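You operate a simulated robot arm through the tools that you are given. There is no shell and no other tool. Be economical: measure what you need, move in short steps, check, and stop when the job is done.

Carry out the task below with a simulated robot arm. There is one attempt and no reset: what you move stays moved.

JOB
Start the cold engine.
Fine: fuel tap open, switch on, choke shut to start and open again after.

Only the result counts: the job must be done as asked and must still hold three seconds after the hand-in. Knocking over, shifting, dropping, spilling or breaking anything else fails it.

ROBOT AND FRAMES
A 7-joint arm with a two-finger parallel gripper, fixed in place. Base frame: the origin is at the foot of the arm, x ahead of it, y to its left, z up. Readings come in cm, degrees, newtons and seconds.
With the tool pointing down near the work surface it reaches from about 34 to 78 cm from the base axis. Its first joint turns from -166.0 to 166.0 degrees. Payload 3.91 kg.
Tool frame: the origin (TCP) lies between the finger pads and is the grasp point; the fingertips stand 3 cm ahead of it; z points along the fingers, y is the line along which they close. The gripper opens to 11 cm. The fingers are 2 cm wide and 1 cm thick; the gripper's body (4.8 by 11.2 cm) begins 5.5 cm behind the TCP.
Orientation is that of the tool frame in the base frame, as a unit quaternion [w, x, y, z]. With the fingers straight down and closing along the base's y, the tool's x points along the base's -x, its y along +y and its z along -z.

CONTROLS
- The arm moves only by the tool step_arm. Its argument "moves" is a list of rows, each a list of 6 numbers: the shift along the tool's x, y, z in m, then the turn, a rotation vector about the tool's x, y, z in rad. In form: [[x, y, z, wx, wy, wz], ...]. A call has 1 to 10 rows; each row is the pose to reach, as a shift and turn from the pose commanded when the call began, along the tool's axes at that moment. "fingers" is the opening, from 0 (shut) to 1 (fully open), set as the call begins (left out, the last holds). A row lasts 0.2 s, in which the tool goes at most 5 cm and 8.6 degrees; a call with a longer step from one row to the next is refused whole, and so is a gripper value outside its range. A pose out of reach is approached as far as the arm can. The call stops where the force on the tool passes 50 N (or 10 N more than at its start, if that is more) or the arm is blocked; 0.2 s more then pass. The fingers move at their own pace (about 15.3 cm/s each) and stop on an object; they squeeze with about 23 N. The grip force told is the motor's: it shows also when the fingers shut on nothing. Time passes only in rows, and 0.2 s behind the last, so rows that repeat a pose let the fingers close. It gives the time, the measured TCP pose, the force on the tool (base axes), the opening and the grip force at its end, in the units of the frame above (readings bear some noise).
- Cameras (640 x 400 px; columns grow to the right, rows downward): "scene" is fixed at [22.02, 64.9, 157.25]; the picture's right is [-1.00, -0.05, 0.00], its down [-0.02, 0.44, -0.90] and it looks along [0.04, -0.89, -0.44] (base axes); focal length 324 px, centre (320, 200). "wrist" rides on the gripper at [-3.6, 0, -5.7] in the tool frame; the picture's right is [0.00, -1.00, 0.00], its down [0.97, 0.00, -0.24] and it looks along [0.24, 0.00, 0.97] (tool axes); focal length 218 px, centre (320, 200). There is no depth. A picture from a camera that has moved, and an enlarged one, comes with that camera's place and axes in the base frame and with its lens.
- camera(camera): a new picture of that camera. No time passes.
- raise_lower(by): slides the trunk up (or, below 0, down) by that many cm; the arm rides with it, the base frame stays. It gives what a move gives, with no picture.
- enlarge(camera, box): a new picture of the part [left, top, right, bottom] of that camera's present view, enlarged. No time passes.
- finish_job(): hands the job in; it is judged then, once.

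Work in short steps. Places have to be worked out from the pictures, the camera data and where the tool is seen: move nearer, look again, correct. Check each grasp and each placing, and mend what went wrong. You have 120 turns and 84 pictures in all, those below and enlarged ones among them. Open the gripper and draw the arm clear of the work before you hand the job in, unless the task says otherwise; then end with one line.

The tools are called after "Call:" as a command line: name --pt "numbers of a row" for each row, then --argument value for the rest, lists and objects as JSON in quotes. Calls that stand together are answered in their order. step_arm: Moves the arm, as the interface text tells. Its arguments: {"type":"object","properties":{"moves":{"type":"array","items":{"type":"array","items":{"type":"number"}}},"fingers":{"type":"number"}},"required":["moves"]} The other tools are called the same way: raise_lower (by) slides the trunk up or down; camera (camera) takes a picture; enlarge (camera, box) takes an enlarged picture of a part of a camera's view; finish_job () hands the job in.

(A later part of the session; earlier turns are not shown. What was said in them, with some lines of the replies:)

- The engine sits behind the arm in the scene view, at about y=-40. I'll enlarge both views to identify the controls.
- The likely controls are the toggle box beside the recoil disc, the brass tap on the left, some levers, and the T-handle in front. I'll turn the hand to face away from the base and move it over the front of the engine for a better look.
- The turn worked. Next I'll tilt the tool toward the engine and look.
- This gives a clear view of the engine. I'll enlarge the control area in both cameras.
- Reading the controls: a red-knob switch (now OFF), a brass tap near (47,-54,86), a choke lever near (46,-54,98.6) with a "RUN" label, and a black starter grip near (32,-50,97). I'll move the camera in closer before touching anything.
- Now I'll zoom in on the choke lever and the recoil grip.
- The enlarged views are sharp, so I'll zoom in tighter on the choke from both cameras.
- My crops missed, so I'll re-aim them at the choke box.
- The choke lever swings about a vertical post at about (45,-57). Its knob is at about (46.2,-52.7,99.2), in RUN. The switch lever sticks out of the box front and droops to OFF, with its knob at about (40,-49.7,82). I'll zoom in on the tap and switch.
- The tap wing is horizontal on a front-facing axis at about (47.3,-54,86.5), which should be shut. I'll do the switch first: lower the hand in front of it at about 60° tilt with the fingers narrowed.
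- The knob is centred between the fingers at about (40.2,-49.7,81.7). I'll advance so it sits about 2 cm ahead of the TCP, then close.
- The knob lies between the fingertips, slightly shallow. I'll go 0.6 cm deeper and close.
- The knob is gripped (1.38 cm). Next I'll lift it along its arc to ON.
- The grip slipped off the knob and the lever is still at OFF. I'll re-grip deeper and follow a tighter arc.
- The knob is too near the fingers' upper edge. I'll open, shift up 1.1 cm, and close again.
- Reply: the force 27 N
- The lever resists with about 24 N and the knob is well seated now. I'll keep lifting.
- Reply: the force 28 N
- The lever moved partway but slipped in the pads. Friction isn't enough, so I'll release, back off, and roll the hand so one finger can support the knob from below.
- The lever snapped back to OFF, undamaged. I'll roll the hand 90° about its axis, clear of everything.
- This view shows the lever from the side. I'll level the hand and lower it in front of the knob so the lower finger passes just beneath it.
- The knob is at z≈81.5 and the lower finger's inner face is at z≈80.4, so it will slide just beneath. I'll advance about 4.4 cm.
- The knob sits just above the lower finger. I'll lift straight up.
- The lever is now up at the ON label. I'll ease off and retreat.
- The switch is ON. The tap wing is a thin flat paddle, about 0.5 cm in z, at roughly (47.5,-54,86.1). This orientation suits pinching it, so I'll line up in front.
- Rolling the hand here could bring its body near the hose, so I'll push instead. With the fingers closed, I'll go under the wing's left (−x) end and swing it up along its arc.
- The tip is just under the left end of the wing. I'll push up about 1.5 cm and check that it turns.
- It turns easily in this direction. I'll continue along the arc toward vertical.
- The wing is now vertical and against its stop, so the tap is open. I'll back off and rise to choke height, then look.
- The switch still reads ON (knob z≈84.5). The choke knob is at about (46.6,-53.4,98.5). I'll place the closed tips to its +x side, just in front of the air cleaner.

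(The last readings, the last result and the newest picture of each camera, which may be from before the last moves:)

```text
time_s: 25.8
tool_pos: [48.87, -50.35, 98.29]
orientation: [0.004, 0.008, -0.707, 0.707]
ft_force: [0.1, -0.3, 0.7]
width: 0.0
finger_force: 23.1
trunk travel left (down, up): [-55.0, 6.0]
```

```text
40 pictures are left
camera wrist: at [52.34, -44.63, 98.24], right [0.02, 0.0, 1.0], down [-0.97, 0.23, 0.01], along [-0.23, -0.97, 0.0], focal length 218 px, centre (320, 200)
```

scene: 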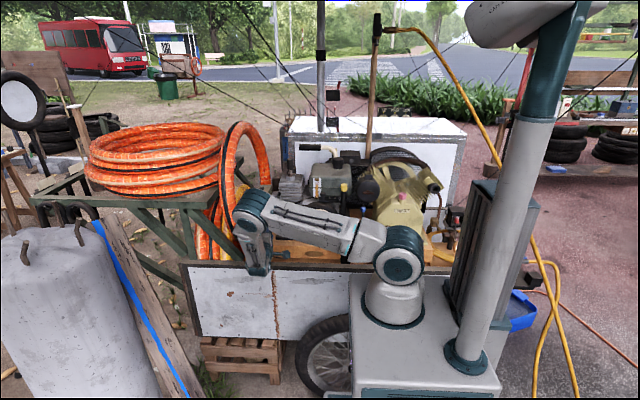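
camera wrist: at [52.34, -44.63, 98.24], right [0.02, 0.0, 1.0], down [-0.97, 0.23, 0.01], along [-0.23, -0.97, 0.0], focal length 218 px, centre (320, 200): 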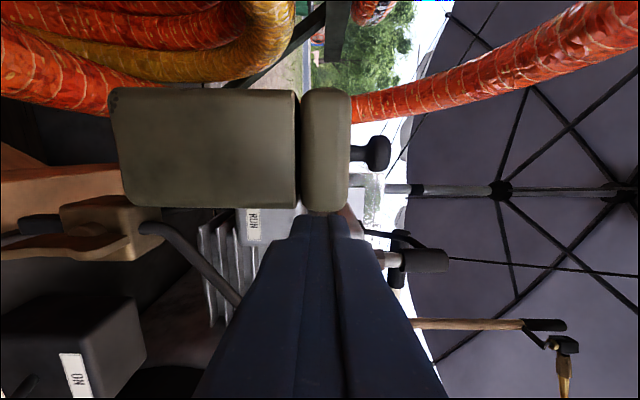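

The tip is in place, with the knob hidden behind it. I'll push gently toward −x.

Call:
step_arm --pt "0.008 0 0 0 0 0" --pt "0.016 0 0 0 0 0" --pt "0.024 0 0 0 0 0" --pt "0.03 0 0 0 0 0"

Call:
camera --camera "wrist"

Call:
enlarge --camera "scene" --box '[240, 170, 330, 230]'

```text
time_s: 26.8
tool_pos: [45.62, -50.46, 98.09]
orientation: [-0.003, -0.008, 0.707, -0.707]
ft_force: [0.1, -0.3, 0.4]
width: 0.01
finger_force: 22.9
trunk travel left (down, up): [-55.0, 6.0]
```

```text
39 pictures are left
camera wrist: at [49.22, -44.65, 98.25], right [0.01, 0.0, 1.0], down [-0.97, 0.23, 0.01], along [-0.23, -0.97, 0.0], focal length 218 px, centre (320, 200)
```

wrist: 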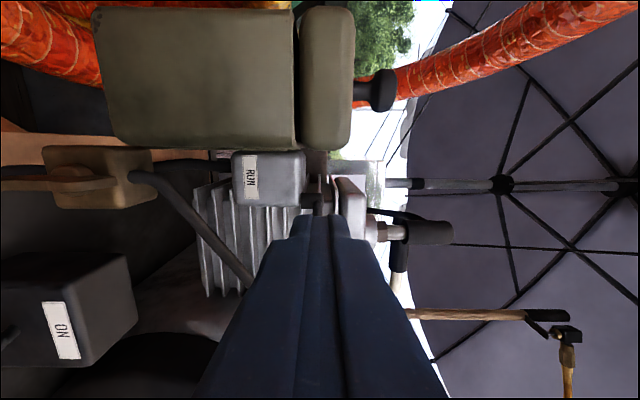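

```text
6.67 times, centred on (285, 200) of scene
camera zoom: at [22.02, 64.9, 157.25], right [-1.0, -0.05, 0.0], down [-0.02, 0.44, -0.9], along [0.04, -0.89, -0.44], focal length 2162 px, centre (553, 200)
```

zoom: 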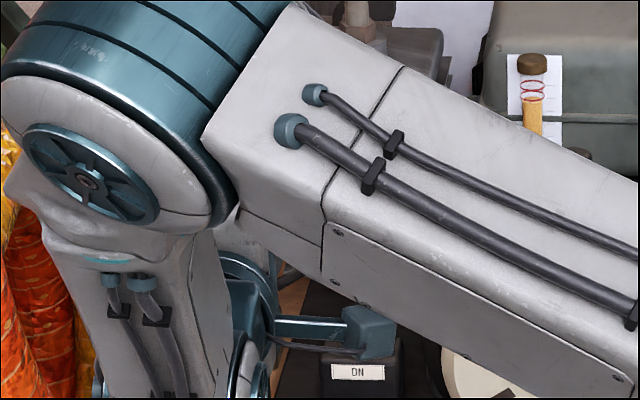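

The knob is no longer at its old place, so it seems to have moved easily. I'll back off and check where it sits.

Call:
step_arm --pt "0 0 -0.02 0 0 0" --pt "-0.02 0 -0.06 0 0 0" --pt "-0.04 0 -0.06 0 0 0"

Call:
camera --camera "wrist"

```text
time_s: 27.6
tool_pos: [49.91, -44.39, 98.29]
orientation: [-0.003, -0.008, 0.708, -0.707]
ft_force: [-0.4, 0.0, -0.5]
width: 0.0
finger_force: 22.7
trunk travel left (down, up): [-55.0, 6.0]
```

```text
37 pictures are left
camera wrist: at [53.49, -38.78, 98.25], right [0.02, 0.0, 1.0], down [-0.97, 0.23, 0.01], along [-0.23, -0.97, 0.0], focal length 218 px, centre (320, 200)
```

wrist: 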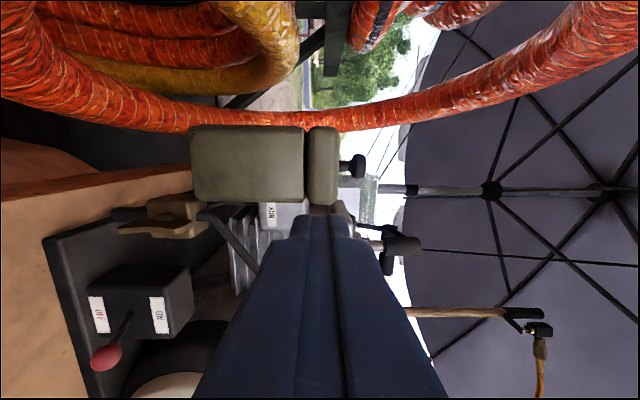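

The fingers still hide it, so I'll rise 8 cm to look from above.

Call:
step_arm --pt "0.01 -0.04 0 0 0 0" --pt "0.02 -0.08 0 0 0 0" --pt "0.03 -0.11 0 0 0 0"

Call:
enlarge --camera "wrist" --box '[60, 90, 300, 260]'

```text
time_s: 28.4
tool_pos: [47.16, -44.34, 109.09]
orientation: [-0.003, -0.008, 0.707, -0.707]
ft_force: [0.0, 1.1, -0.1]
width: 0.0
finger_force: 23.5
trunk travel left (down, up): [-55.0, 6.0]
```

```text
2.35 times, centred on (180, 175) of wrist
camera zoom: at [50.69, -38.68, 109.13], right [0.02, 0.0, 1.0], down [-0.97, 0.23, 0.02], along [-0.23, -0.97, 0.0], focal length 514 px, centre (649, 259)
```

zoom: 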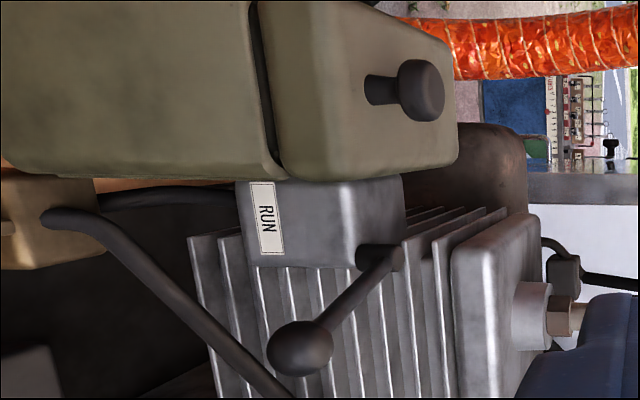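

The lever has only swung about 30°, with its knob near (44.2,-53.5). I'll go back in and push it further toward −x.

Call:
step_arm --pt "0 0.036 0 0 0 0" --pt "0 0.072 0 0 0 0" --pt "0 0.108 0 0 0 0" --pt "0 0.108 0.033 0 0 0" --pt "0 0.108 0.065 0 0 0" --pt "0.01 0.108 0.065 0 0 0" --pt "0.02 0.108 0.065 0 0 0" --pt "0.03 0.108 0.065 0 0 0" --pt "0.038 0.108 0.065 0 0 0"

Call:
camera --camera "wrist"

```text
time_s: 30.4
tool_pos: [43.14, -51.25, 98.52]
orientation: [0.002, 0.009, -0.707, 0.707]
ft_force: [-0.3, -0.5, 0.9]
width: 0.0
finger_force: 22.6
trunk travel left (down, up): [-55.0, 6.0]
```

```text
35 pictures are left
camera wrist: at [46.66, -45.43, 98.6], right [0.02, 0.0, 1.0], down [-0.97, 0.23, 0.02], along [-0.23, -0.97, 0.0], focal length 218 px, centre (320, 200)
```

wrist: 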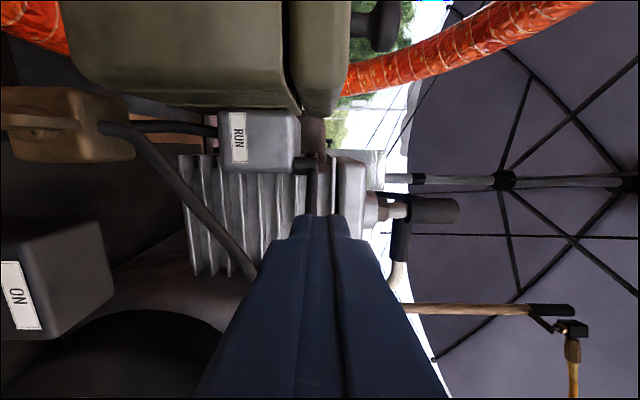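

I'll retreat slightly, shift to x≈41.7, and push the knob back (−y) to finish the swing.

Call:
step_arm --pt "0.0 0 -0.03 0 0 0" --pt "0.014 0 -0.03 0 0 0" --pt "0.014 0 -0.01 0 0 0" --pt "0.014 0 0.0 0 0 0" --pt "0.014 0 0.01 0 0 0" --pt "0.014 0 0.018 0 0 0"

Call:
camera --camera "wrist"

```text
time_s: 31.7
tool_pos: [41.36, -51.72, 98.46]
orientation: [-0.005, -0.007, 0.708, -0.706]
ft_force: [-11.7, 34.5, 11.3]
width: 0.0
finger_force: 22.9
trunk travel left (down, up): [-55.0, 6.0]
stopped in row 6: the force on the tool passed its limit (the readings are from after the stop); the commanded pose is now the measured one
```

```text
34 pictures are left
camera wrist: at [44.91, -46.07, 98.55], right [0.02, 0.0, 1.0], down [-0.97, 0.24, 0.02], along [-0.24, -0.97, 0.0], focal length 218 px, centre (320, 200)
```

wrist: 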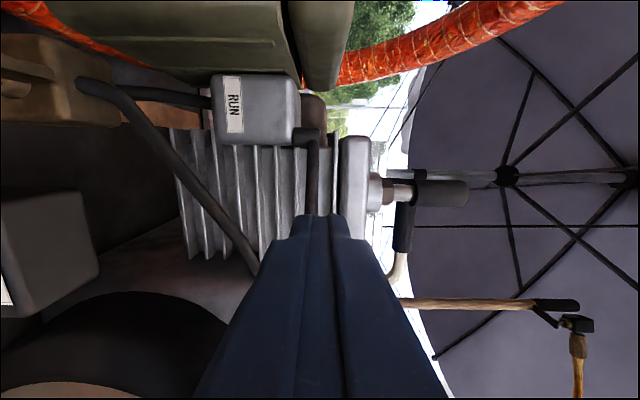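

A firm stop: the lever is against its limit. I'll back off and look from above.

Call:
step_arm --pt "0 0 -0.03 0 0 0" --pt "0 -0.02 -0.07 0 0 0" --pt "-0.02 -0.06 -0.07 0 0 0" --pt "-0.04 -0.1 -0.07 0 0 0"

Call:
enlarge --camera "wrist" --box '[60, 90, 300, 260]'

```text
time_s: 32.7
tool_pos: [45.52, -45.49, 108.21]
orientation: [-0.005, -0.007, 0.71, -0.705]
ft_force: [-0.4, 0.1, 0.4]
width: 0.0
finger_force: 23.0
trunk travel left (down, up): [-55.0, 6.0]
```

```text
2.35 times, centred on (180, 175) of wrist
camera zoom: at [49.22, -39.77, 108.12], right [0.02, -0.01, 1.0], down [-0.97, 0.24, 0.02], along [-0.24, -0.97, 0.0], focal length 514 px, centre (649, 259)
```

zoom: 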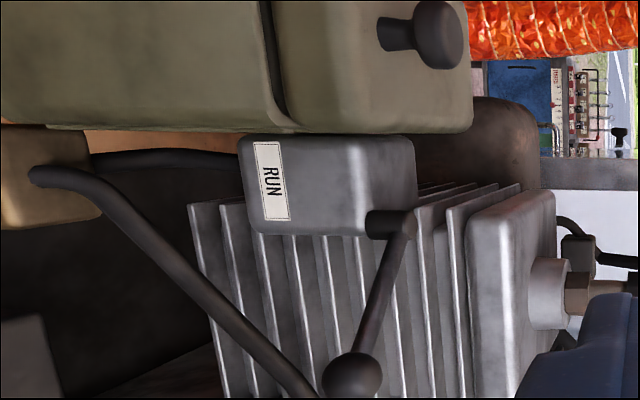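

The choke is at its closed stop. Next is the starter grip near (32.4,-50,97). I'll move in front of it with the fingers open and look.

Call:
step_arm --pt "0.026 0.01 -0.015 0 0 0" --pt "0.052 0.02 -0.03 0 0 0" --pt "0.078 0.04 -0.045 0 0 0" --pt "0.104 0.06 -0.045 0 0 0" --pt "0.13 0.08 -0.045 0 0 0" --fingers 0.45

Call:
camera --camera "wrist"

Call:
camera --camera "scene"

```text
time_s: 33.9
tool_pos: [32.56, -41.03, 100.54]
orientation: [-0.005, -0.007, 0.71, -0.704]
ft_force: [0.4, -0.1, 0.2]
width: 4.93
finger_force: 0.0
trunk travel left (down, up): [-55.0, 6.0]
```

```text
32 pictures are left
camera wrist: at [36.09, -35.29, 100.64], right [0.02, -0.01, 1.0], down [-0.97, 0.24, 0.02], along [-0.24, -0.97, 0.0], focal length 218 px, centre (320, 200)
```

wrist: 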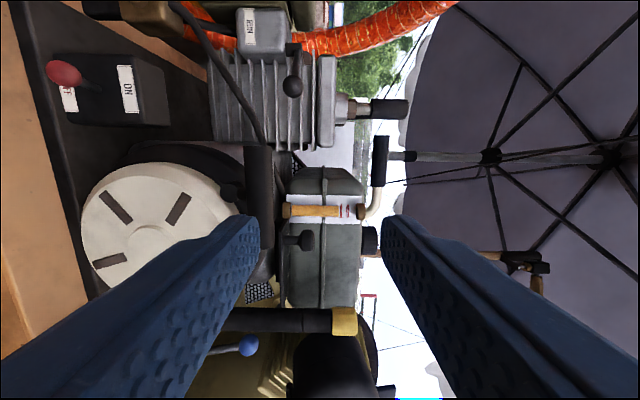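

```text
31 pictures are left
```

scene: 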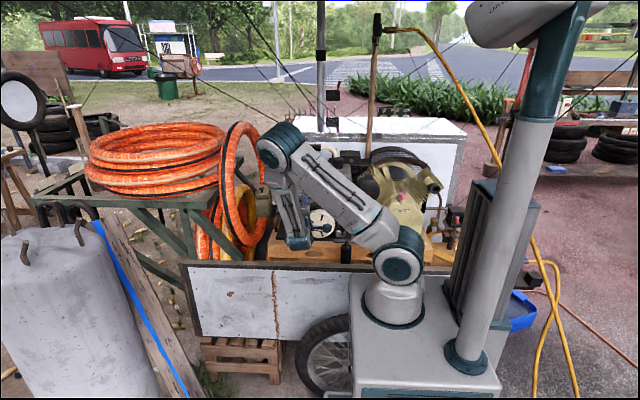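

The grip bar is centred at about (32.5,-50,96.4), 2 cm thick, with a nub or rope guide below it. I'll zoom in to see how the rope attaches.

Call:
enlarge --camera "wrist" --box '[190, 130, 310, 250]'

```text
3.33 times, centred on (250, 190) of wrist
camera zoom: at [36.09, -35.29, 100.64], right [0.02, -0.01, 1.0], down [-0.97, 0.24, 0.02], along [-0.24, -0.97, 0.0], focal length 728 px, centre (553, 233)
```

zoom: 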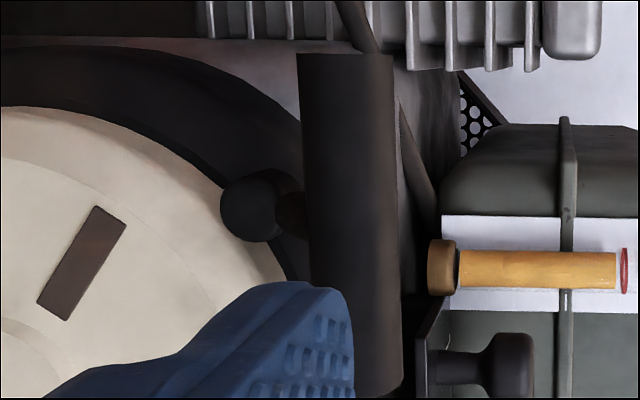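

The bar stands above the recoil ring, with its rope neck below the middle. I'll pitch the hand to about 30° from vertical so one finger goes behind the bar for a positive pull, and stop above it to look.

Call:
step_arm --pt "0 -0.004 0.007 -0.131 0 0" --pt "0 -0.008 0.014 -0.262 0 0" --pt "0 -0.013 0.021 -0.393 0 0" --pt "0 -0.018 0.028 -0.524 0 0" --pt "0 -0.022 0.036 -0.655 0 0" --pt "0.001 -0.027 0.044 -0.786 0 0" --pt "0.001 -0.03 0.052 -0.917 0 0" --pt "0.001 -0.03 0.059 -1.047 0 0"

Call:
camera --camera "wrist"

Call:
enlarge --camera "scene" --box '[270, 150, 390, 240]'

```text
time_s: 35.7
tool_pos: [32.33, -46.83, 103.49]
orientation: [-0.007, -0.003, 0.967, -0.256]
ft_force: [-0.8, 1.3, 0.1]
width: 4.94
finger_force: 0.1
trunk travel left (down, up): [-55.0, 6.0]
```

```text
29 pictures are left
camera wrist: at [35.97, -43.98, 108.43], right [0.01, -0.87, 0.49], down [-0.97, 0.12, 0.22], along [-0.25, -0.48, -0.84], focal length 218 px, centre (320, 200)
```

wrist: 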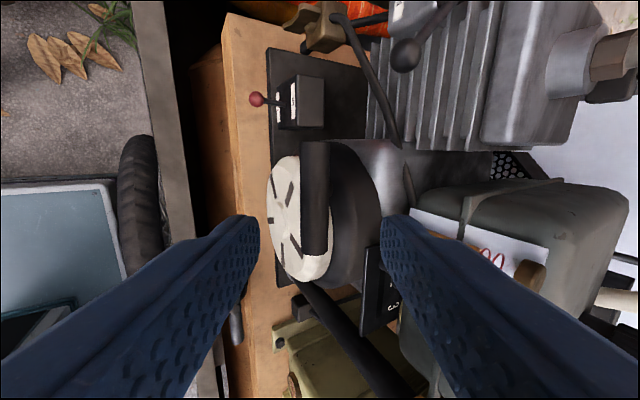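

```text
4.44 times, centred on (330, 195) of scene
camera zoom: at [22.02, 64.9, 157.25], right [-1.0, -0.05, 0.0], down [-0.02, 0.44, -0.9], along [0.04, -0.89, -0.44], focal length 1441 px, centre (276, 222)
```

zoom: 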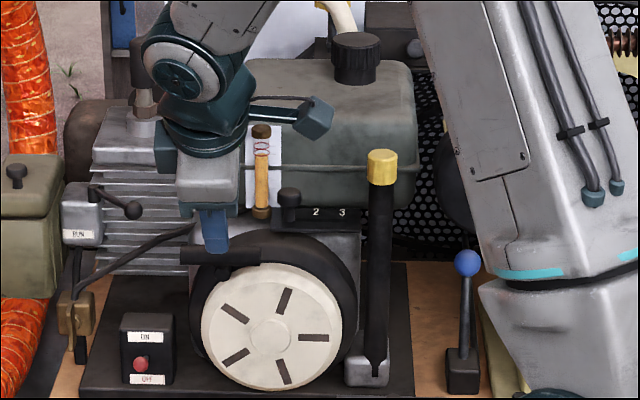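

The bar is centred between the fingers, about 8 cm ahead, at (32.5,-50.5,96.2). The scene view confirms switch ON, tap vertical and choke swung over. I'll narrow the fingers and advance.

Call:
step_arm --pt "0 0.001 0.02 0 0 0" --pt "0 0.003 0.042 0 0 0" --pt "0 0.003 0.062 0 0 0" --fingers 0.35

Call:
camera --camera "wrist"

```text
time_s: 36.5
tool_pos: [32.28, -49.46, 97.97]
orientation: [-0.009, -0.003, 0.967, -0.255]
ft_force: [0.5, 0.0, -0.6]
width: 3.85
finger_force: 0.0
trunk travel left (down, up): [-55.0, 6.0]
```

```text
27 pictures are left
camera wrist: at [35.94, -46.68, 102.91], right [0.01, -0.87, 0.49], down [-0.97, 0.12, 0.23], along [-0.25, -0.48, -0.84], focal length 218 px, centre (320, 200)
```

wrist: 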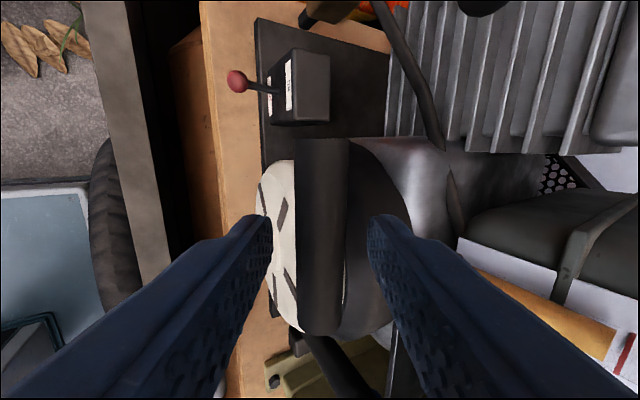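

The bar is well centred but sits only at the tips. I'll go 0.9 cm deeper and close.

Call:
step_arm --pt "0 0 0.009 0 0 0"

Call:
step_arm --pt "0 0 0 0 0 0" --pt "0 0 0 0 0 0" --pt "0 0 0 0 0 0" --fingers 0

Call:
camera --camera "wrist"

```text
time_s: 36.9
tool_pos: [32.35, -49.93, 97.09]
orientation: [-0.008, -0.004, 0.967, -0.256]
ft_force: [-0.4, 0.2, -0.2]
width: 3.84
finger_force: 0.0
trunk travel left (down, up): [-55.0, 6.0]
```

```text
time_s: 37.7
tool_pos: [32.16, -49.96, 97.24]
orientation: [-0.008, -0.004, 0.966, -0.257]
ft_force: [1.5, -2.8, 6.7]
width: 1.83
finger_force: 45.0
trunk travel left (down, up): [-55.0, 6.0]
```

```text
26 pictures are left
camera wrist: at [35.9, -47.13, 102.15], right [0.01, -0.87, 0.5], down [-0.97, 0.12, 0.22], along [-0.25, -0.48, -0.84], focal length 218 px, centre (320, 200)
```

wrist: 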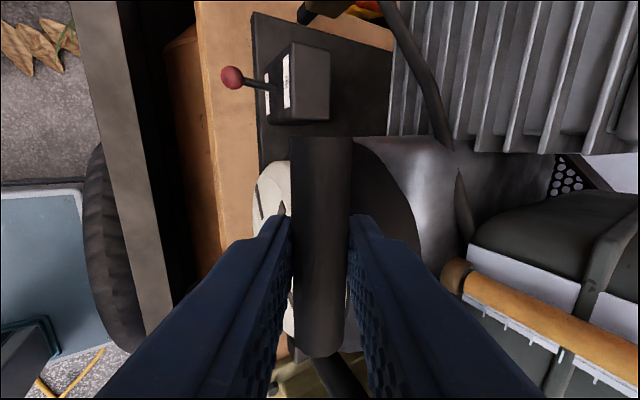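

The grip is firm at 1.83 cm. I'll pull briskly toward the robot (+y, slightly up) at close to full speed.

Call:
step_arm --pt "0 0.0385 -0.0275 0 0 0" --pt "0 0.077 -0.055 0 0 0" --pt "0 0.1155 -0.0825 0 0 0" --pt "0 0.154 -0.11 0 0 0" --pt "0 0.1925 -0.1375 0 0 0" --pt "0 0.231 -0.165 0 0 0"

Call:
camera --camera "wrist"

Call:
camera --camera "scene"

```text
time_s: 38.1
tool_pos: [32.29, -48.94, 98.62]
orientation: [-0.001, -0.002, 0.963, -0.269]
ft_force: [-1.2, -14.7, 8.9]
width: 1.85
finger_force: 45.3
trunk travel left (down, up): [-55.0, 6.0]
stopped in row 1: the force on the tool passed its limit (the readings are from after the stop); the commanded pose is now the measured one
```

```text
25 pictures are left
camera wrist: at [35.83, -45.93, 103.48], right [0.0, -0.85, 0.52], down [-0.97, 0.12, 0.21], along [-0.24, -0.5, -0.83], focal length 218 px, centre (320, 200)
```

wrist: 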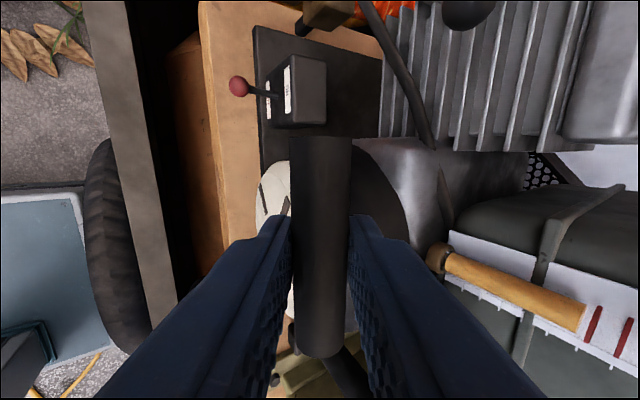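

```text
24 pictures are left
```

scene: 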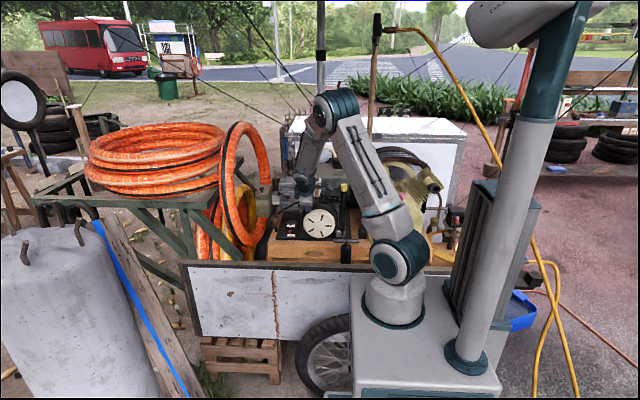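

The jerk tripped the force limit and the handle came out only about 1.5 cm. I'll pull gently first to feel the rope's direction and resistance.

Call:
step_arm --pt "0 0.004 -0.003 0 0 0" --pt "0 0.008 -0.006 0 0 0" --pt "0 0.016 -0.011 0 0 0"

```text
time_s: 38.7
tool_pos: [32.28, -48.49, 99.13]
orientation: [0.0, 0.0, 0.962, -0.274]
ft_force: [-10.0, -12.7, 7.1]
width: 1.86
finger_force: 45.1
trunk travel left (down, up): [-55.0, 6.0]
stopped in row 2: the force on the tool passed its limit (the readings are from after the stop); the commanded pose is now the measured one
```

The hand is deflecting upward as I pull, so the rope guide points steeply up and forward. I'll pull along the tool's own backward axis, about 60° up, in small steps.

Call:
step_arm --pt "0 0 -0.005 0 0 0" --pt "0 0 -0.012 0 0 0"

Call:
camera --camera "wrist"

```text
time_s: 39.3
tool_pos: [32.34, -47.84, 100.0]
orientation: [0.001, -0.001, 0.962, -0.273]
ft_force: [-16.6, -16.1, 6.8]
width: 1.89
finger_force: 44.4
trunk travel left (down, up): [-55.0, 6.0]
```

```text
23 pictures are left
camera wrist: at [35.81, -44.82, 104.92], right [0.0, -0.85, 0.52], down [-0.97, 0.12, 0.2], along [-0.24, -0.51, -0.83], focal length 218 px, centre (320, 200)
```

wrist: 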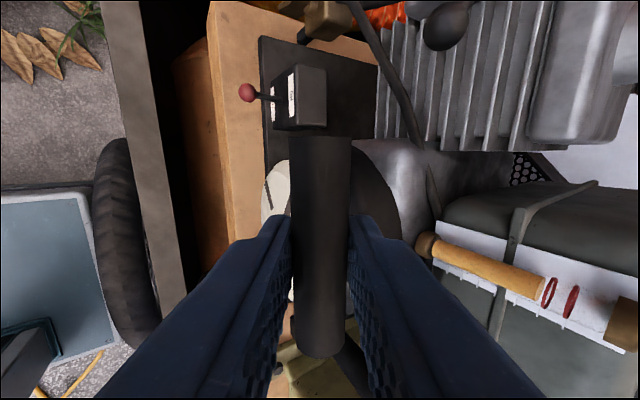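

That moved freely. The force reads (−17,−16,+7), so I'll test a purely upward step to refine the rope direction.

Call:
step_arm --pt "0 -0.0026 -0.0043 0 0 0" --pt "0 -0.0053 -0.0085 0 0 0"

Call:
step_arm --pt "0.005 0 0 0 0 0" --pt "0.005 0 0 0 0 0"

```text
time_s: 39.9
tool_pos: [32.16, -47.25, 100.84]
orientation: [-0.001, -0.003, 0.963, -0.269]
ft_force: [-21.2, 7.6, -12.5]
width: 1.86
finger_force: 45.4
trunk travel left (down, up): [-55.0, 6.0]
```

```text
time_s: 40.5
tool_pos: [32.25, -47.2, 100.86]
orientation: [0.0, -0.005, 0.963, -0.27]
ft_force: [-3.9, 22.2, -22.1]
width: 1.85
finger_force: 45.6
trunk travel left (down, up): [-55.0, 6.0]
```

The handle runs on a straight line, about (0, 0.6, 0.8), which is nearly the tool's backward axis. I'll take out the sideways offset and pull along that line, speeding up.

Call:
step_arm --pt "0 0.007 -0.01 0 0 0" --pt "0 0.0095 -0.035 0 0 0" --pt "0 0.014 -0.08 0 0 0" --pt "0 0.018 -0.127 0 0 0" --pt "0 0.023 -0.174 0 0 0" --pt "0 0.027 -0.22 0 0 0" --pt "0 0.031 -0.265 0 0 0"

Call:
camera --camera "wrist"

Call:
camera --camera "scene"

```text
time_s: 42.0
tool_pos: [32.0, -33.98, 118.54]
orientation: [-0.004, -0.001, 0.963, -0.269]
ft_force: [17.0, -34.7, -31.2]
width: 1.89
finger_force: 44.9
trunk travel left (down, up): [-55.0, 6.0]
stopped in row 7: the force on the tool passed its limit (the readings are from after the stop); the commanded pose is now the measured one
```

```text
22 pictures are left
camera wrist: at [35.64, -31.03, 123.44], right [0.01, -0.86, 0.52], down [-0.97, 0.12, 0.21], along [-0.25, -0.5, -0.83], focal length 218 px, centre (320, 200)
```

wrist: 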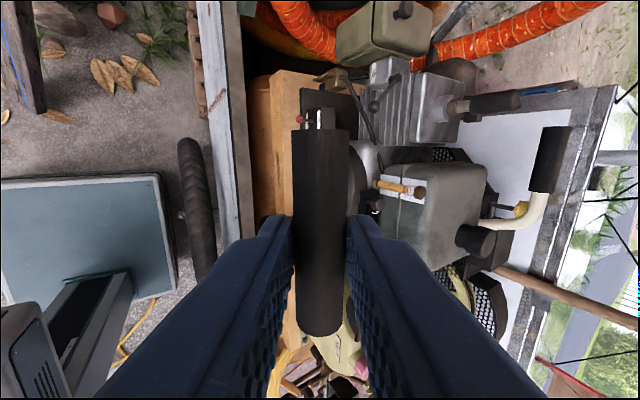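

```text
21 pictures are left
```

scene: 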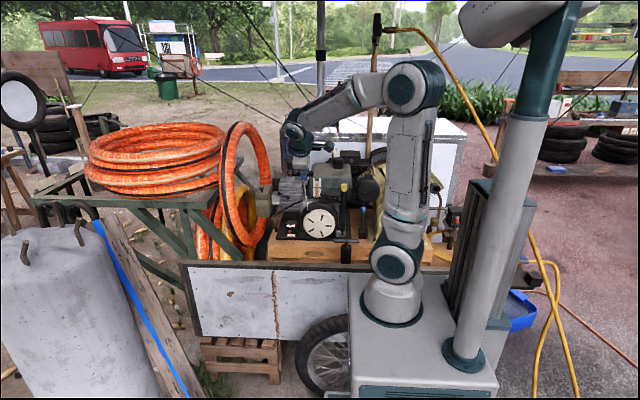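

The pull ran to the end of its stroke, about 27 cm. I'll look for signs that the engine is running, then walk the handle back.

Call:
enlarge --camera "scene" --box '[250, 130, 400, 260]'

Call:
step_arm --pt "-0.0003 -0.0033 0.033 0 0 0" --pt "-0.0006 -0.0066 0.066 0 0 0" --pt "-0.001 -0.01 0.1 0 0 0" --pt "-0.0012 -0.0133 0.133 0 0 0" --pt "-0.0015 -0.0166 0.166 0 0 0" --pt "-0.002 -0.02 0.2 0 0 0" --pt "-0.002 -0.0233 0.233 0 0 0" --pt "-0.002 -0.0255 0.255 0 0 0" --pt "-0.002 -0.0265 0.265 0 0 0"

Call:
enlarge --camera "scene" --box '[250, 130, 400, 260]'

```text
3.08 times, centred on (325, 195) of scene
camera zoom: at [22.02, 64.9, 157.25], right [-1.0, -0.05, 0.0], down [-0.02, 0.44, -0.9], along [0.04, -0.89, -0.44], focal length 998 px, centre (305, 215)
```

zoom: 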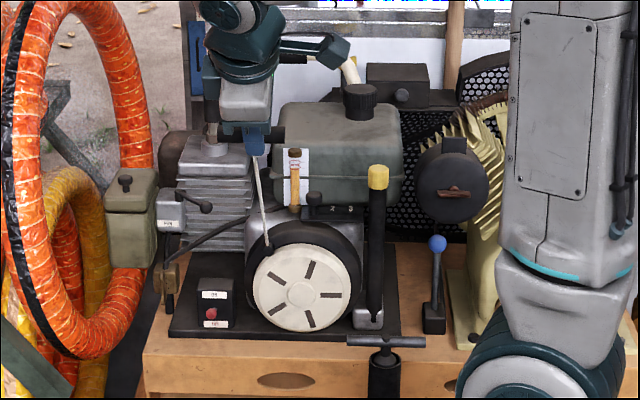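

```text
time_s: 44.0
tool_pos: [31.91, -49.5, 97.75]
orientation: [-0.001, -0.003, 0.963, -0.271]
ft_force: [17.1, -21.8, 10.8]
width: 1.85
finger_force: 44.6
trunk travel left (down, up): [-55.0, 6.0]
```

```text
3.08 times, centred on (325, 195) of scene
camera zoom: at [22.02, 64.9, 157.25], right [-1.0, -0.05, 0.0], down [-0.02, 0.44, -0.9], along [0.04, -0.89, -0.44], focal length 998 px, centre (305, 215)
```

zoom: 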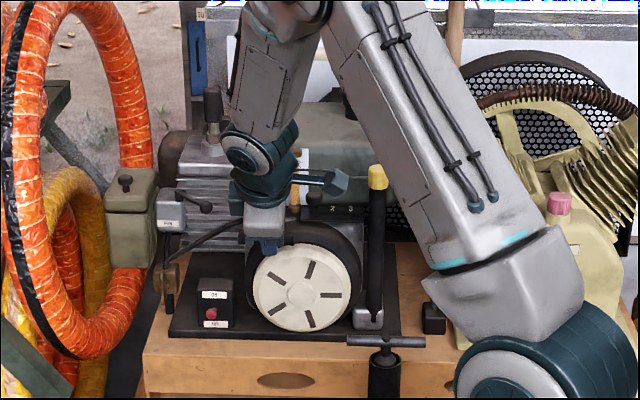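

The handle is back near its seat. I'll zoom in on the engine parts to look for signs that it's running.

Call:
enlarge --camera "scene" --box '[285, 120, 345, 180]'

Call:
step_arm --pt "0 -0.003 0.003 0 0 0" --pt "0 -0.003 0.003 0 0 0"

Call:
camera --camera "wrist"

```text
6.67 times, centred on (315, 150) of scene
camera zoom: at [22.02, 64.9, 157.25], right [-1.0, -0.05, 0.0], down [-0.02, 0.44, -0.9], along [0.04, -0.89, -0.44], focal length 2162 px, centre (353, 533)
```

zoom: 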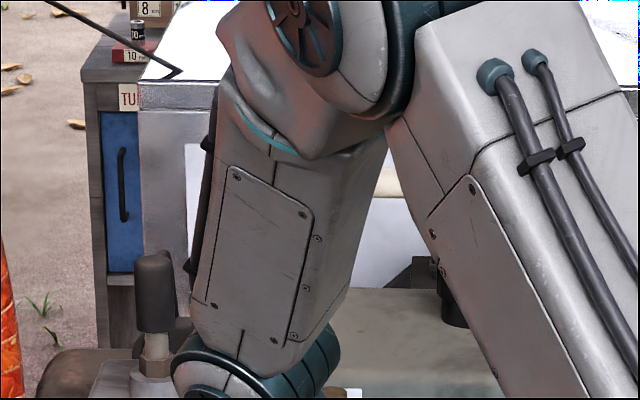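

```text
time_s: 44.6
tool_pos: [31.99, -49.55, 97.73]
orientation: [-0.001, -0.004, 0.963, -0.271]
ft_force: [17.9, -4.1, 6.4]
width: 1.86
finger_force: 45.2
trunk travel left (down, up): [-55.0, 6.0]
```

```text
17 pictures are left
camera wrist: at [35.57, -46.63, 102.61], right [0.01, -0.85, 0.52], down [-0.97, 0.12, 0.21], along [-0.24, -0.51, -0.83], focal length 218 px, centre (320, 200)
```

wrist: 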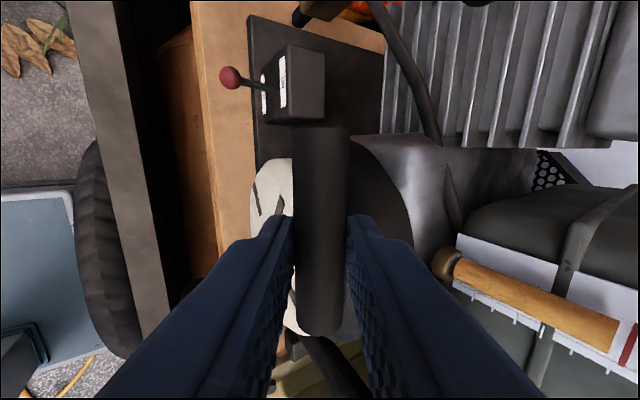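

Nothing obvious yet. I'll release the handle so it seats itself, and back off along the finger axis to view the engine.

Call:
step_arm --pt "0 0 0 0 0 0" --pt "0 0 0 0 0 0" --pt "0 0 -0.03 0 0 0" --pt "0 0 -0.07 0 0 0" --pt "0 0 -0.11 0 0 0" --pt "0 0 -0.15 0 0 0" --fingers 0.4

Call:
camera --camera "wrist"

Call:
enlarge --camera "scene" --box '[260, 120, 460, 260]'

```text
time_s: 46.0
tool_pos: [31.76, -41.59, 110.66]
orientation: [-0.002, -0.002, 0.963, -0.271]
ft_force: [-0.4, 0.6, 0.9]
width: 4.41
finger_force: 0.1
trunk travel left (down, up): [-55.0, 6.0]
```

```text
16 pictures are left
camera wrist: at [35.39, -38.65, 115.57], right [0.0, -0.85, 0.52], down [-0.97, 0.12, 0.21], along [-0.24, -0.51, -0.83], focal length 218 px, centre (320, 200)
```

wrist: 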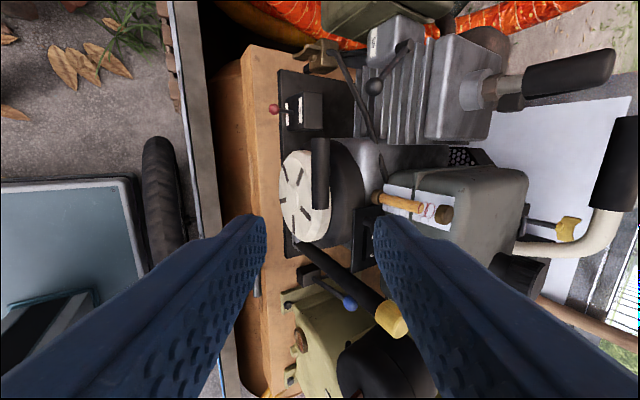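

```text
2.86 times, centred on (360, 190) of scene
camera zoom: at [22.02, 64.9, 157.25], right [-1.0, -0.05, 0.0], down [-0.02, 0.44, -0.9], along [0.04, -0.89, -0.44], focal length 926 px, centre (206, 229)
```

zoom: 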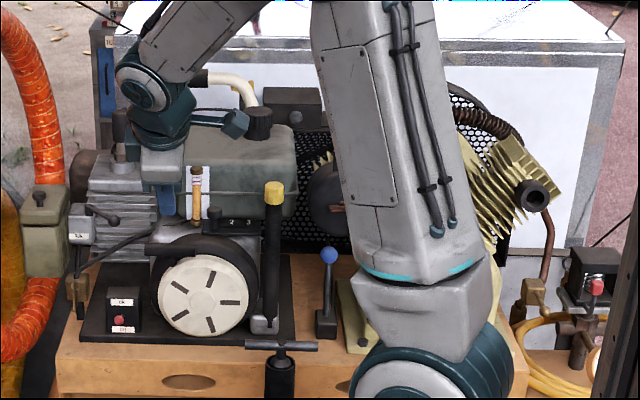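

The handle has reseated. I'll do one close check of the engine from the wrist camera for smoke, movement or any other running sign.

Call:
enlarge --camera "wrist" --box '[260, 10, 500, 250]'

Call:
enlarge --camera "scene" --box '[400, 150, 460, 250]'

```text
1.67 times, centred on (380, 130) of wrist
camera zoom: at [35.39, -38.65, 115.57], right [0.0, -0.85, 0.52], down [-0.97, 0.12, 0.21], along [-0.24, -0.51, -0.83], focal length 364 px, centre (220, 317)
```

zoom: 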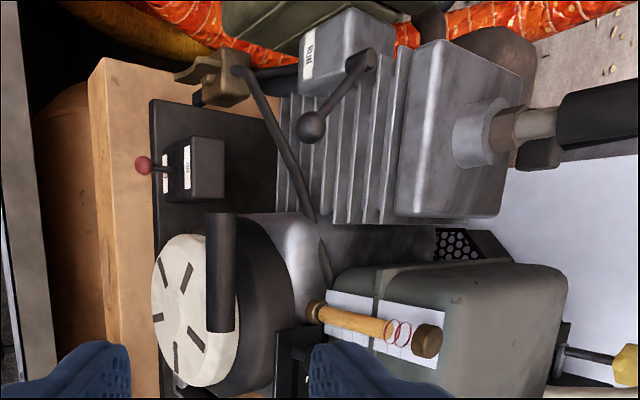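

```text
4.00 times, centred on (430, 200) of scene
camera zoom: at [22.02, 64.9, 157.25], right [-1.0, -0.05, 0.0], down [-0.02, 0.44, -0.9], along [0.04, -0.89, -0.44], focal length 1297 px, centre (-120, 200)
```

zoom: 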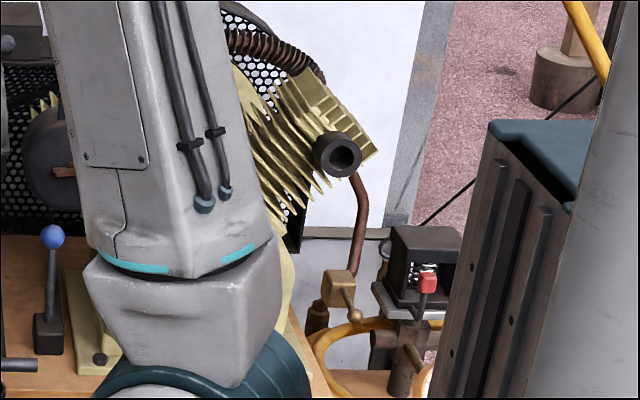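

There's no visible running sign either way, and all settings still hold. A second, slightly brisker pull is a harmless safeguard, so I'll re-approach the bar and grip it.

Call:
step_arm --pt "-0.001 0 0.04 0 0 0" --pt "-0.003 0 0.08 0 0 0" --pt "-0.004 0 0.12 0 0 0" --pt "-0.005 0 0.145 0 0 0" --pt "-0.005 0 0.155 0 0 0"

Call:
camera --camera "wrist"

```text
time_s: 47.2
tool_pos: [32.3, -50.02, 97.43]
orientation: [-0.002, -0.001, 0.963, -0.271]
ft_force: [-0.1, -1.0, 0.6]
width: 4.4
finger_force: 0.0
trunk travel left (down, up): [-55.0, 6.0]
```

```text
12 pictures are left
camera wrist: at [35.86, -47.11, 102.2], right [0.0, -0.85, 0.52], down [-0.97, 0.12, 0.21], along [-0.24, -0.51, -0.83], focal length 218 px, centre (320, 200)
```

wrist: 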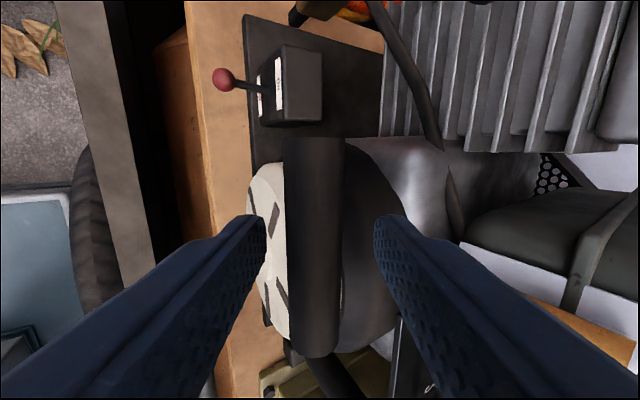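

The bar is between the fingers. I'll close on it, then pull along the known line.

Call:
step_arm --pt "0 0.002 0 0 0 0" --pt "0 0.002 0 0 0 0" --pt "0 0.002 0 0 0 0" --fingers 0

Call:
step_arm --pt "0 0.0015 -0.015 0 0 0" --pt "0 0.0055 -0.055 0 0 0" --pt "0 0.0102 -0.104 0 0 0" --pt "0 0.0148 -0.153 0 0 0" --pt "0 0.0195 -0.202 0 0 0" --pt "0 0.024 -0.25 0 0 0"

Call:
enlarge --camera "scene" --box '[250, 130, 400, 260]'

```text
time_s: 48.0
tool_pos: [32.26, -50.0, 97.15]
orientation: [-0.002, -0.001, 0.963, -0.271]
ft_force: [0.1, 0.7, -3.9]
width: 1.86
finger_force: 44.5
trunk travel left (down, up): [-55.0, 6.0]
```

```text
time_s: 49.4
tool_pos: [32.27, -34.84, 117.23]
orientation: [-0.002, -0.004, 0.963, -0.271]
ft_force: [1.6, 18.2, -23.6]
width: 1.82
finger_force: 45.4
trunk travel left (down, up): [-55.0, 6.0]
```

```text
3.08 times, centred on (325, 195) of scene
camera zoom: at [22.02, 64.9, 157.25], right [-1.0, -0.05, 0.0], down [-0.02, 0.44, -0.9], along [0.04, -0.89, -0.44], focal length 998 px, centre (305, 215)
```

zoom: 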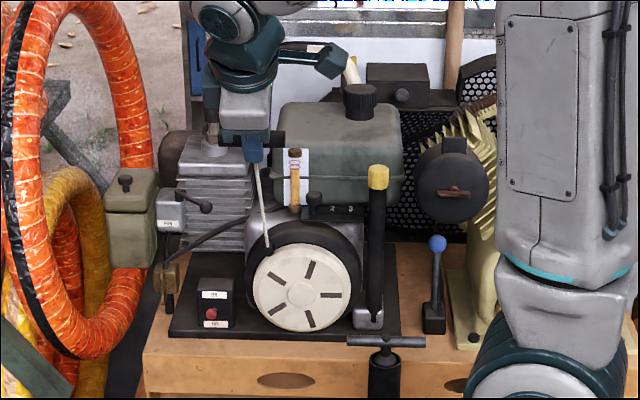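

A clean full pull, 25 cm in about 1.2 s. I'll walk the handle back to its seat and release it.

Call:
step_arm --pt "0 -0.0034 0.035 0 0 0" --pt "0 -0.0067 0.07 0 0 0" --pt "0 -0.01 0.105 0 0 0" --pt "0 -0.0135 0.14 0 0 0" --pt "0 -0.0168 0.175 0 0 0" --pt "0 -0.02 0.21 0 0 0" --pt "0 -0.023 0.24 0 0 0" --pt "0 -0.024 0.25 0 0 0"

Call:
step_arm --pt "0 0 0 0 0 0" --pt "0 0 0 0 0 0" --pt "0 0 -0.03 0 0 0" --pt "0 0 -0.07 0 0 0" --pt "0 0 -0.11 0 0 0" --fingers 0.4

Call:
camera --camera "wrist"

```text
time_s: 51.2
tool_pos: [32.19, -49.86, 97.12]
orientation: [-0.001, -0.002, 0.962, -0.274]
ft_force: [12.0, 5.3, 11.1]
width: 1.84
finger_force: 45.4
trunk travel left (down, up): [-55.0, 6.0]
```

```text
time_s: 52.4
tool_pos: [32.18, -43.93, 106.44]
orientation: [-0.003, 0.0, 0.962, -0.272]
ft_force: [-0.3, 0.6, 0.6]
width: 4.39
finger_force: 0.1
trunk travel left (down, up): [-55.0, 6.0]
```

```text
10 pictures are left
camera wrist: at [35.71, -40.97, 111.35], right [0.0, -0.85, 0.52], down [-0.97, 0.12, 0.21], along [-0.24, -0.51, -0.83], focal length 218 px, centre (320, 200)
```

wrist: 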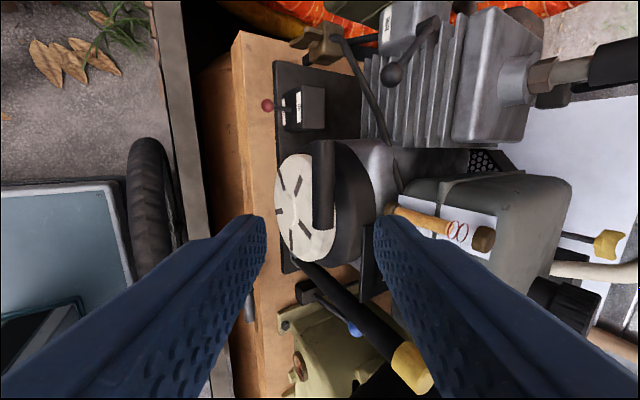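

The handle is seated. Next is the choke back to RUN: I'll level the hand and line up with the knob at about (41.2,-55.3,98.4) to pinch it from above and below.

Call:
step_arm --pt "-0.015 0.002 0.005 0.128 0 0" --pt "-0.03 0.004 0.01 0.255 0 0" --pt "-0.045 0.007 0.02 0.383 0 0" --pt "-0.06 0.01 0.03 0.51 0 0" --pt "-0.075 0.014 0.043 0.64 0 0" --pt "-0.09 0.018 0.056 0.765 0 0" --pt "-0.09 0.021 0.068 0.893 0 0" --pt "-0.09 0.024 0.079 1.02 0 0"

Call:
camera --camera "wrist"

```text
time_s: 54.2
tool_pos: [41.16, -46.29, 98.47]
orientation: [0.0, 0.002, -0.706, 0.708]
ft_force: [0.4, -0.2, 1.0]
width: 4.4
finger_force: 0.1
trunk travel left (down, up): [-55.0, 6.0]
```

```text
9 pictures are left
camera wrist: at [44.66, -40.53, 98.59], right [0.0, 0.0, 1.0], down [-0.97, 0.24, 0.0], along [-0.24, -0.97, 0.0], focal length 218 px, centre (320, 200)
```

wrist: 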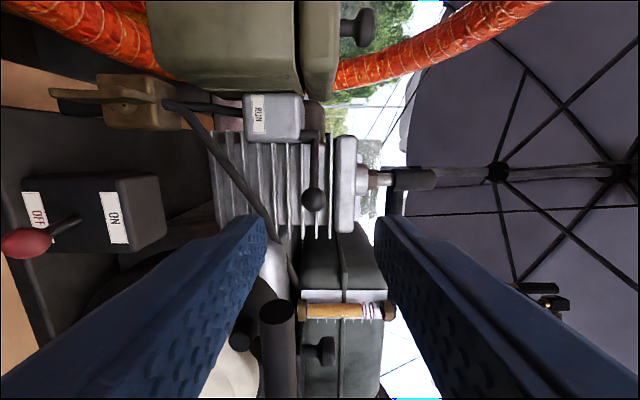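

The knob is centred between the fingers. I'll advance about 7 cm and close on it.

Call:
step_arm --pt "0 0.002 0.025 0 0 0" --pt "0 0.003 0.05 0 0 0" --pt "0 0.003 0.07 0 0 0" --fingers 0.33

Call:
step_arm --pt "0 0 0 0 0 0" --pt "0 0 0 0 0 0" --pt "0 0 0 0 0 0" --fingers 0

```text
time_s: 55.0
tool_pos: [41.08, -53.02, 98.15]
orientation: [-0.002, -0.002, 0.708, -0.706]
ft_force: [0.2, -0.5, 0.5]
width: 3.64
finger_force: 0.1
trunk travel left (down, up): [-55.0, 6.0]
```

```text
time_s: 55.8
tool_pos: [41.17, -53.08, 98.17]
orientation: [-0.001, -0.002, 0.708, -0.706]
ft_force: [-3.3, 4.5, -9.2]
width: 1.65
finger_force: 44.8
trunk travel left (down, up): [-55.0, 6.0]
```

The knob is pinched at 1.65 cm. I'll carry it along its arc toward RUN.

Call:
step_arm --pt "-0.003 0 -0.006 0 0 0" --pt "-0.008 0 -0.011 0 0 0" --pt "-0.014 0 -0.016 0 0 0" --pt "-0.02 0 -0.019 0 0 0" --pt "-0.029 0 -0.0225 0 0 0" --pt "-0.038 0 -0.0235 0 0 0" --pt "-0.046 0 -0.022 0 0 0" --pt "-0.052 0 -0.02 0 0 0"

Call:
camera --camera "wrist"

```text
time_s: 57.6
tool_pos: [46.25, -51.19, 98.16]
orientation: [-0.001, -0.003, 0.708, -0.706]
ft_force: [1.1, 0.4, 0.5]
width: 0.0
finger_force: 37.3
trunk travel left (down, up): [-55.0, 6.0]
```

```text
8 pictures are left
camera wrist: at [49.91, -45.51, 98.18], right [0.01, 0.0, 1.0], down [-0.97, 0.24, 0.01], along [-0.24, -0.97, 0.0], focal length 218 px, centre (320, 200)
```

wrist: 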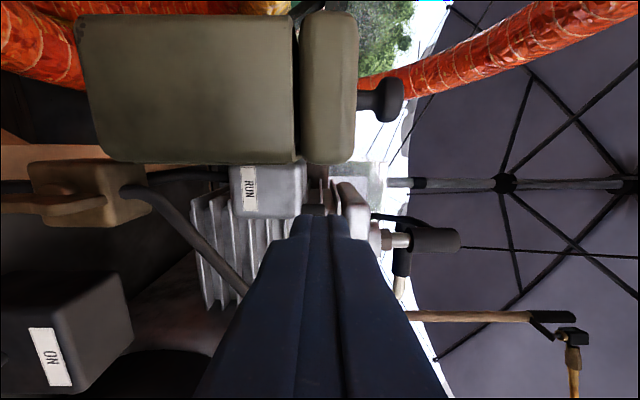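

The grip slipped off partway. I'll back off and rise to see where the lever stopped.

Call:
step_arm --pt "0 0 -0.03 0 0 0" --pt "0 -0.03 -0.06 0 0 0" --pt "0 -0.07 -0.065 0 0 0" --pt "0 -0.1 -0.065 0 0 0"

Call:
enlarge --camera "wrist" --box '[60, 90, 300, 260]'

```text
time_s: 58.6
tool_pos: [46.49, -44.79, 108.02]
orientation: [-0.001, -0.002, 0.708, -0.706]
ft_force: [-0.2, -0.1, 0.0]
width: 0.03
finger_force: 38.1
trunk travel left (down, up): [-55.0, 6.0]
```

```text
2.35 times, centred on (180, 175) of wrist
camera zoom: at [50.0, -39.18, 108.08], right [0.01, 0.0, 1.0], down [-0.97, 0.24, 0.01], along [-0.24, -0.97, 0.0], focal length 514 px, centre (649, 259)
```

zoom: 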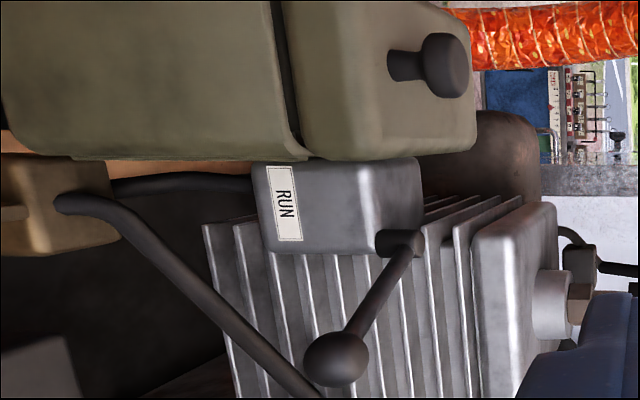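

The lever is about a third of the way back, with its knob near (43.1,-54). I'll push it the rest of the way to RUN with the closed tips from its −x side.

Call:
step_arm --pt "0.03 0.03 0 0 0 0" --pt "0.058 0.06 0 0 0 0" --pt "0.058 0.098 0 0 0 0" --pt "0.058 0.098 0.035 0 0 0" --pt "0.058 0.098 0.065 0 0 0" --pt "0.048 0.098 0.065 0 0 0" --pt "0.038 0.098 0.065 0 0 0" --pt "0.028 0.098 0.065 0 0 0" --pt "0.02 0.098 0.065 0 0 0" --pt "0.014 0.098 0.065 0 0 0"

Call:
camera --camera "wrist"

```text
time_s: 60.8
tool_pos: [44.69, -51.32, 98.32]
orientation: [-0.005, 0.0, 0.708, -0.707]
ft_force: [-7.3, -1.1, 0.5]
width: 0.02
finger_force: 37.4
trunk travel left (down, up): [-55.0, 6.0]
```

```text
6 pictures are left
camera wrist: at [48.34, -45.65, 98.38], right [0.01, 0.0, 1.0], down [-0.97, 0.24, 0.01], along [-0.24, -0.97, 0.0], focal length 218 px, centre (320, 200)
```

wrist: 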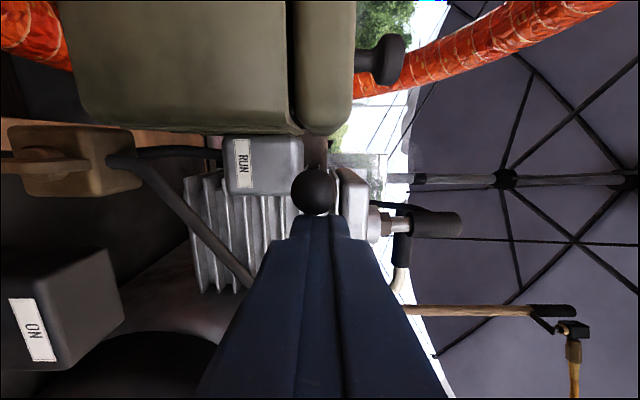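

The knob is back at x≈46.6 (RUN). I'll nudge slightly more to confirm the stop.

Call:
step_arm --pt "-0.004 0 0 0 0 0" --pt "-0.006 0 0 0 0 0"

Call:
step_arm --pt "0.01 0 0 0 0 0" --pt "0.01 0 -0.04 0 0 0" --pt "0.01 -0.02 -0.08 0 0 0" --pt "0.01 -0.06 -0.09 0 0 0" --pt "0.0 -0.1 -0.09 0 0 0" --fingers 0.5

Call:
camera --camera "wrist"

```text
time_s: 61.4
tool_pos: [44.89, -51.4, 98.46]
orientation: [-0.004, 0.002, 0.709, -0.706]
ft_force: [-29.5, -6.1, -4.1]
width: 0.0
finger_force: 37.4
trunk travel left (down, up): [-55.0, 6.0]
```

```text
time_s: 62.6
tool_pos: [45.79, -42.05, 108.85]
orientation: [-0.001, -0.002, 0.707, -0.707]
ft_force: [0.4, -1.2, 0.4]
width: 5.49
finger_force: 0.0
trunk travel left (down, up): [-55.0, 6.0]
```

```text
5 pictures are left
camera wrist: at [49.42, -36.42, 108.95], right [0.01, 0.0, 1.0], down [-0.97, 0.24, 0.01], along [-0.24, -0.97, 0.0], focal length 218 px, centre (320, 200)
```

wrist: 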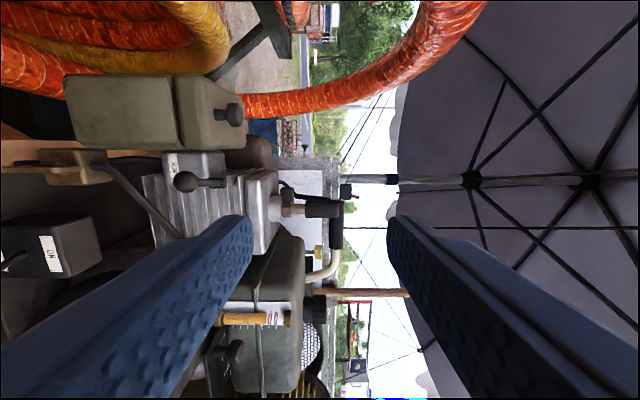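

The choke is at its RUN stop (30 N felt). I'll draw the arm well clear and make a final check.

Call:
step_arm --pt "0 -0.03 -0.02 0 0 0" --pt "0 -0.07 -0.04 0 0 0" --pt "0 -0.11 -0.06 0 0 0" --pt "0 -0.15 -0.08 0 0 0" --fingers 1

Call:
enlarge --camera "scene" --box '[255, 170, 345, 250]'

Call:
camera --camera "scene"

```text
time_s: 63.6
tool_pos: [45.61, -34.35, 123.42]
orientation: [-0.002, -0.001, 0.708, -0.707]
ft_force: [0.2, -0.2, -0.5]
width: 11.02
finger_force: 0.1
trunk travel left (down, up): [-55.0, 6.0]
```

```text
5.00 times, centred on (300, 210) of scene
camera zoom: at [22.02, 64.9, 157.25], right [-1.0, -0.05, 0.0], down [-0.02, 0.44, -0.9], along [0.04, -0.89, -0.44], focal length 1621 px, centre (420, 150)
```

zoom: 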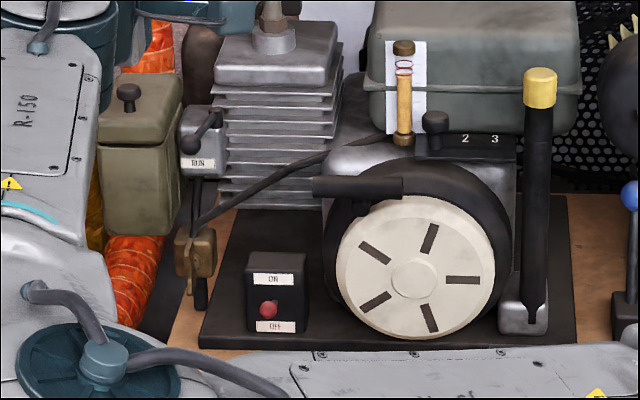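

```text
3 pictures are left
```

scene: 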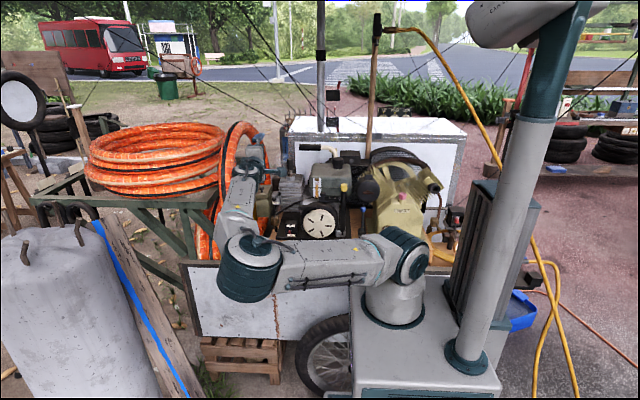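

The tap is vertical, the switch is at ON, the choke is back at RUN and the starter grip is seated. The arm is clear, so I'm handing in.

Call:
finish_job

```text
The job is handed in.
```

I worked through the full start sequence and handed the job in, but nothing in the pictures showed whether the engine is running: tap open, switch ON, choke shut, two full starter pulls (the second in case the first hadn't caught), choke back to RUN, arm clear.
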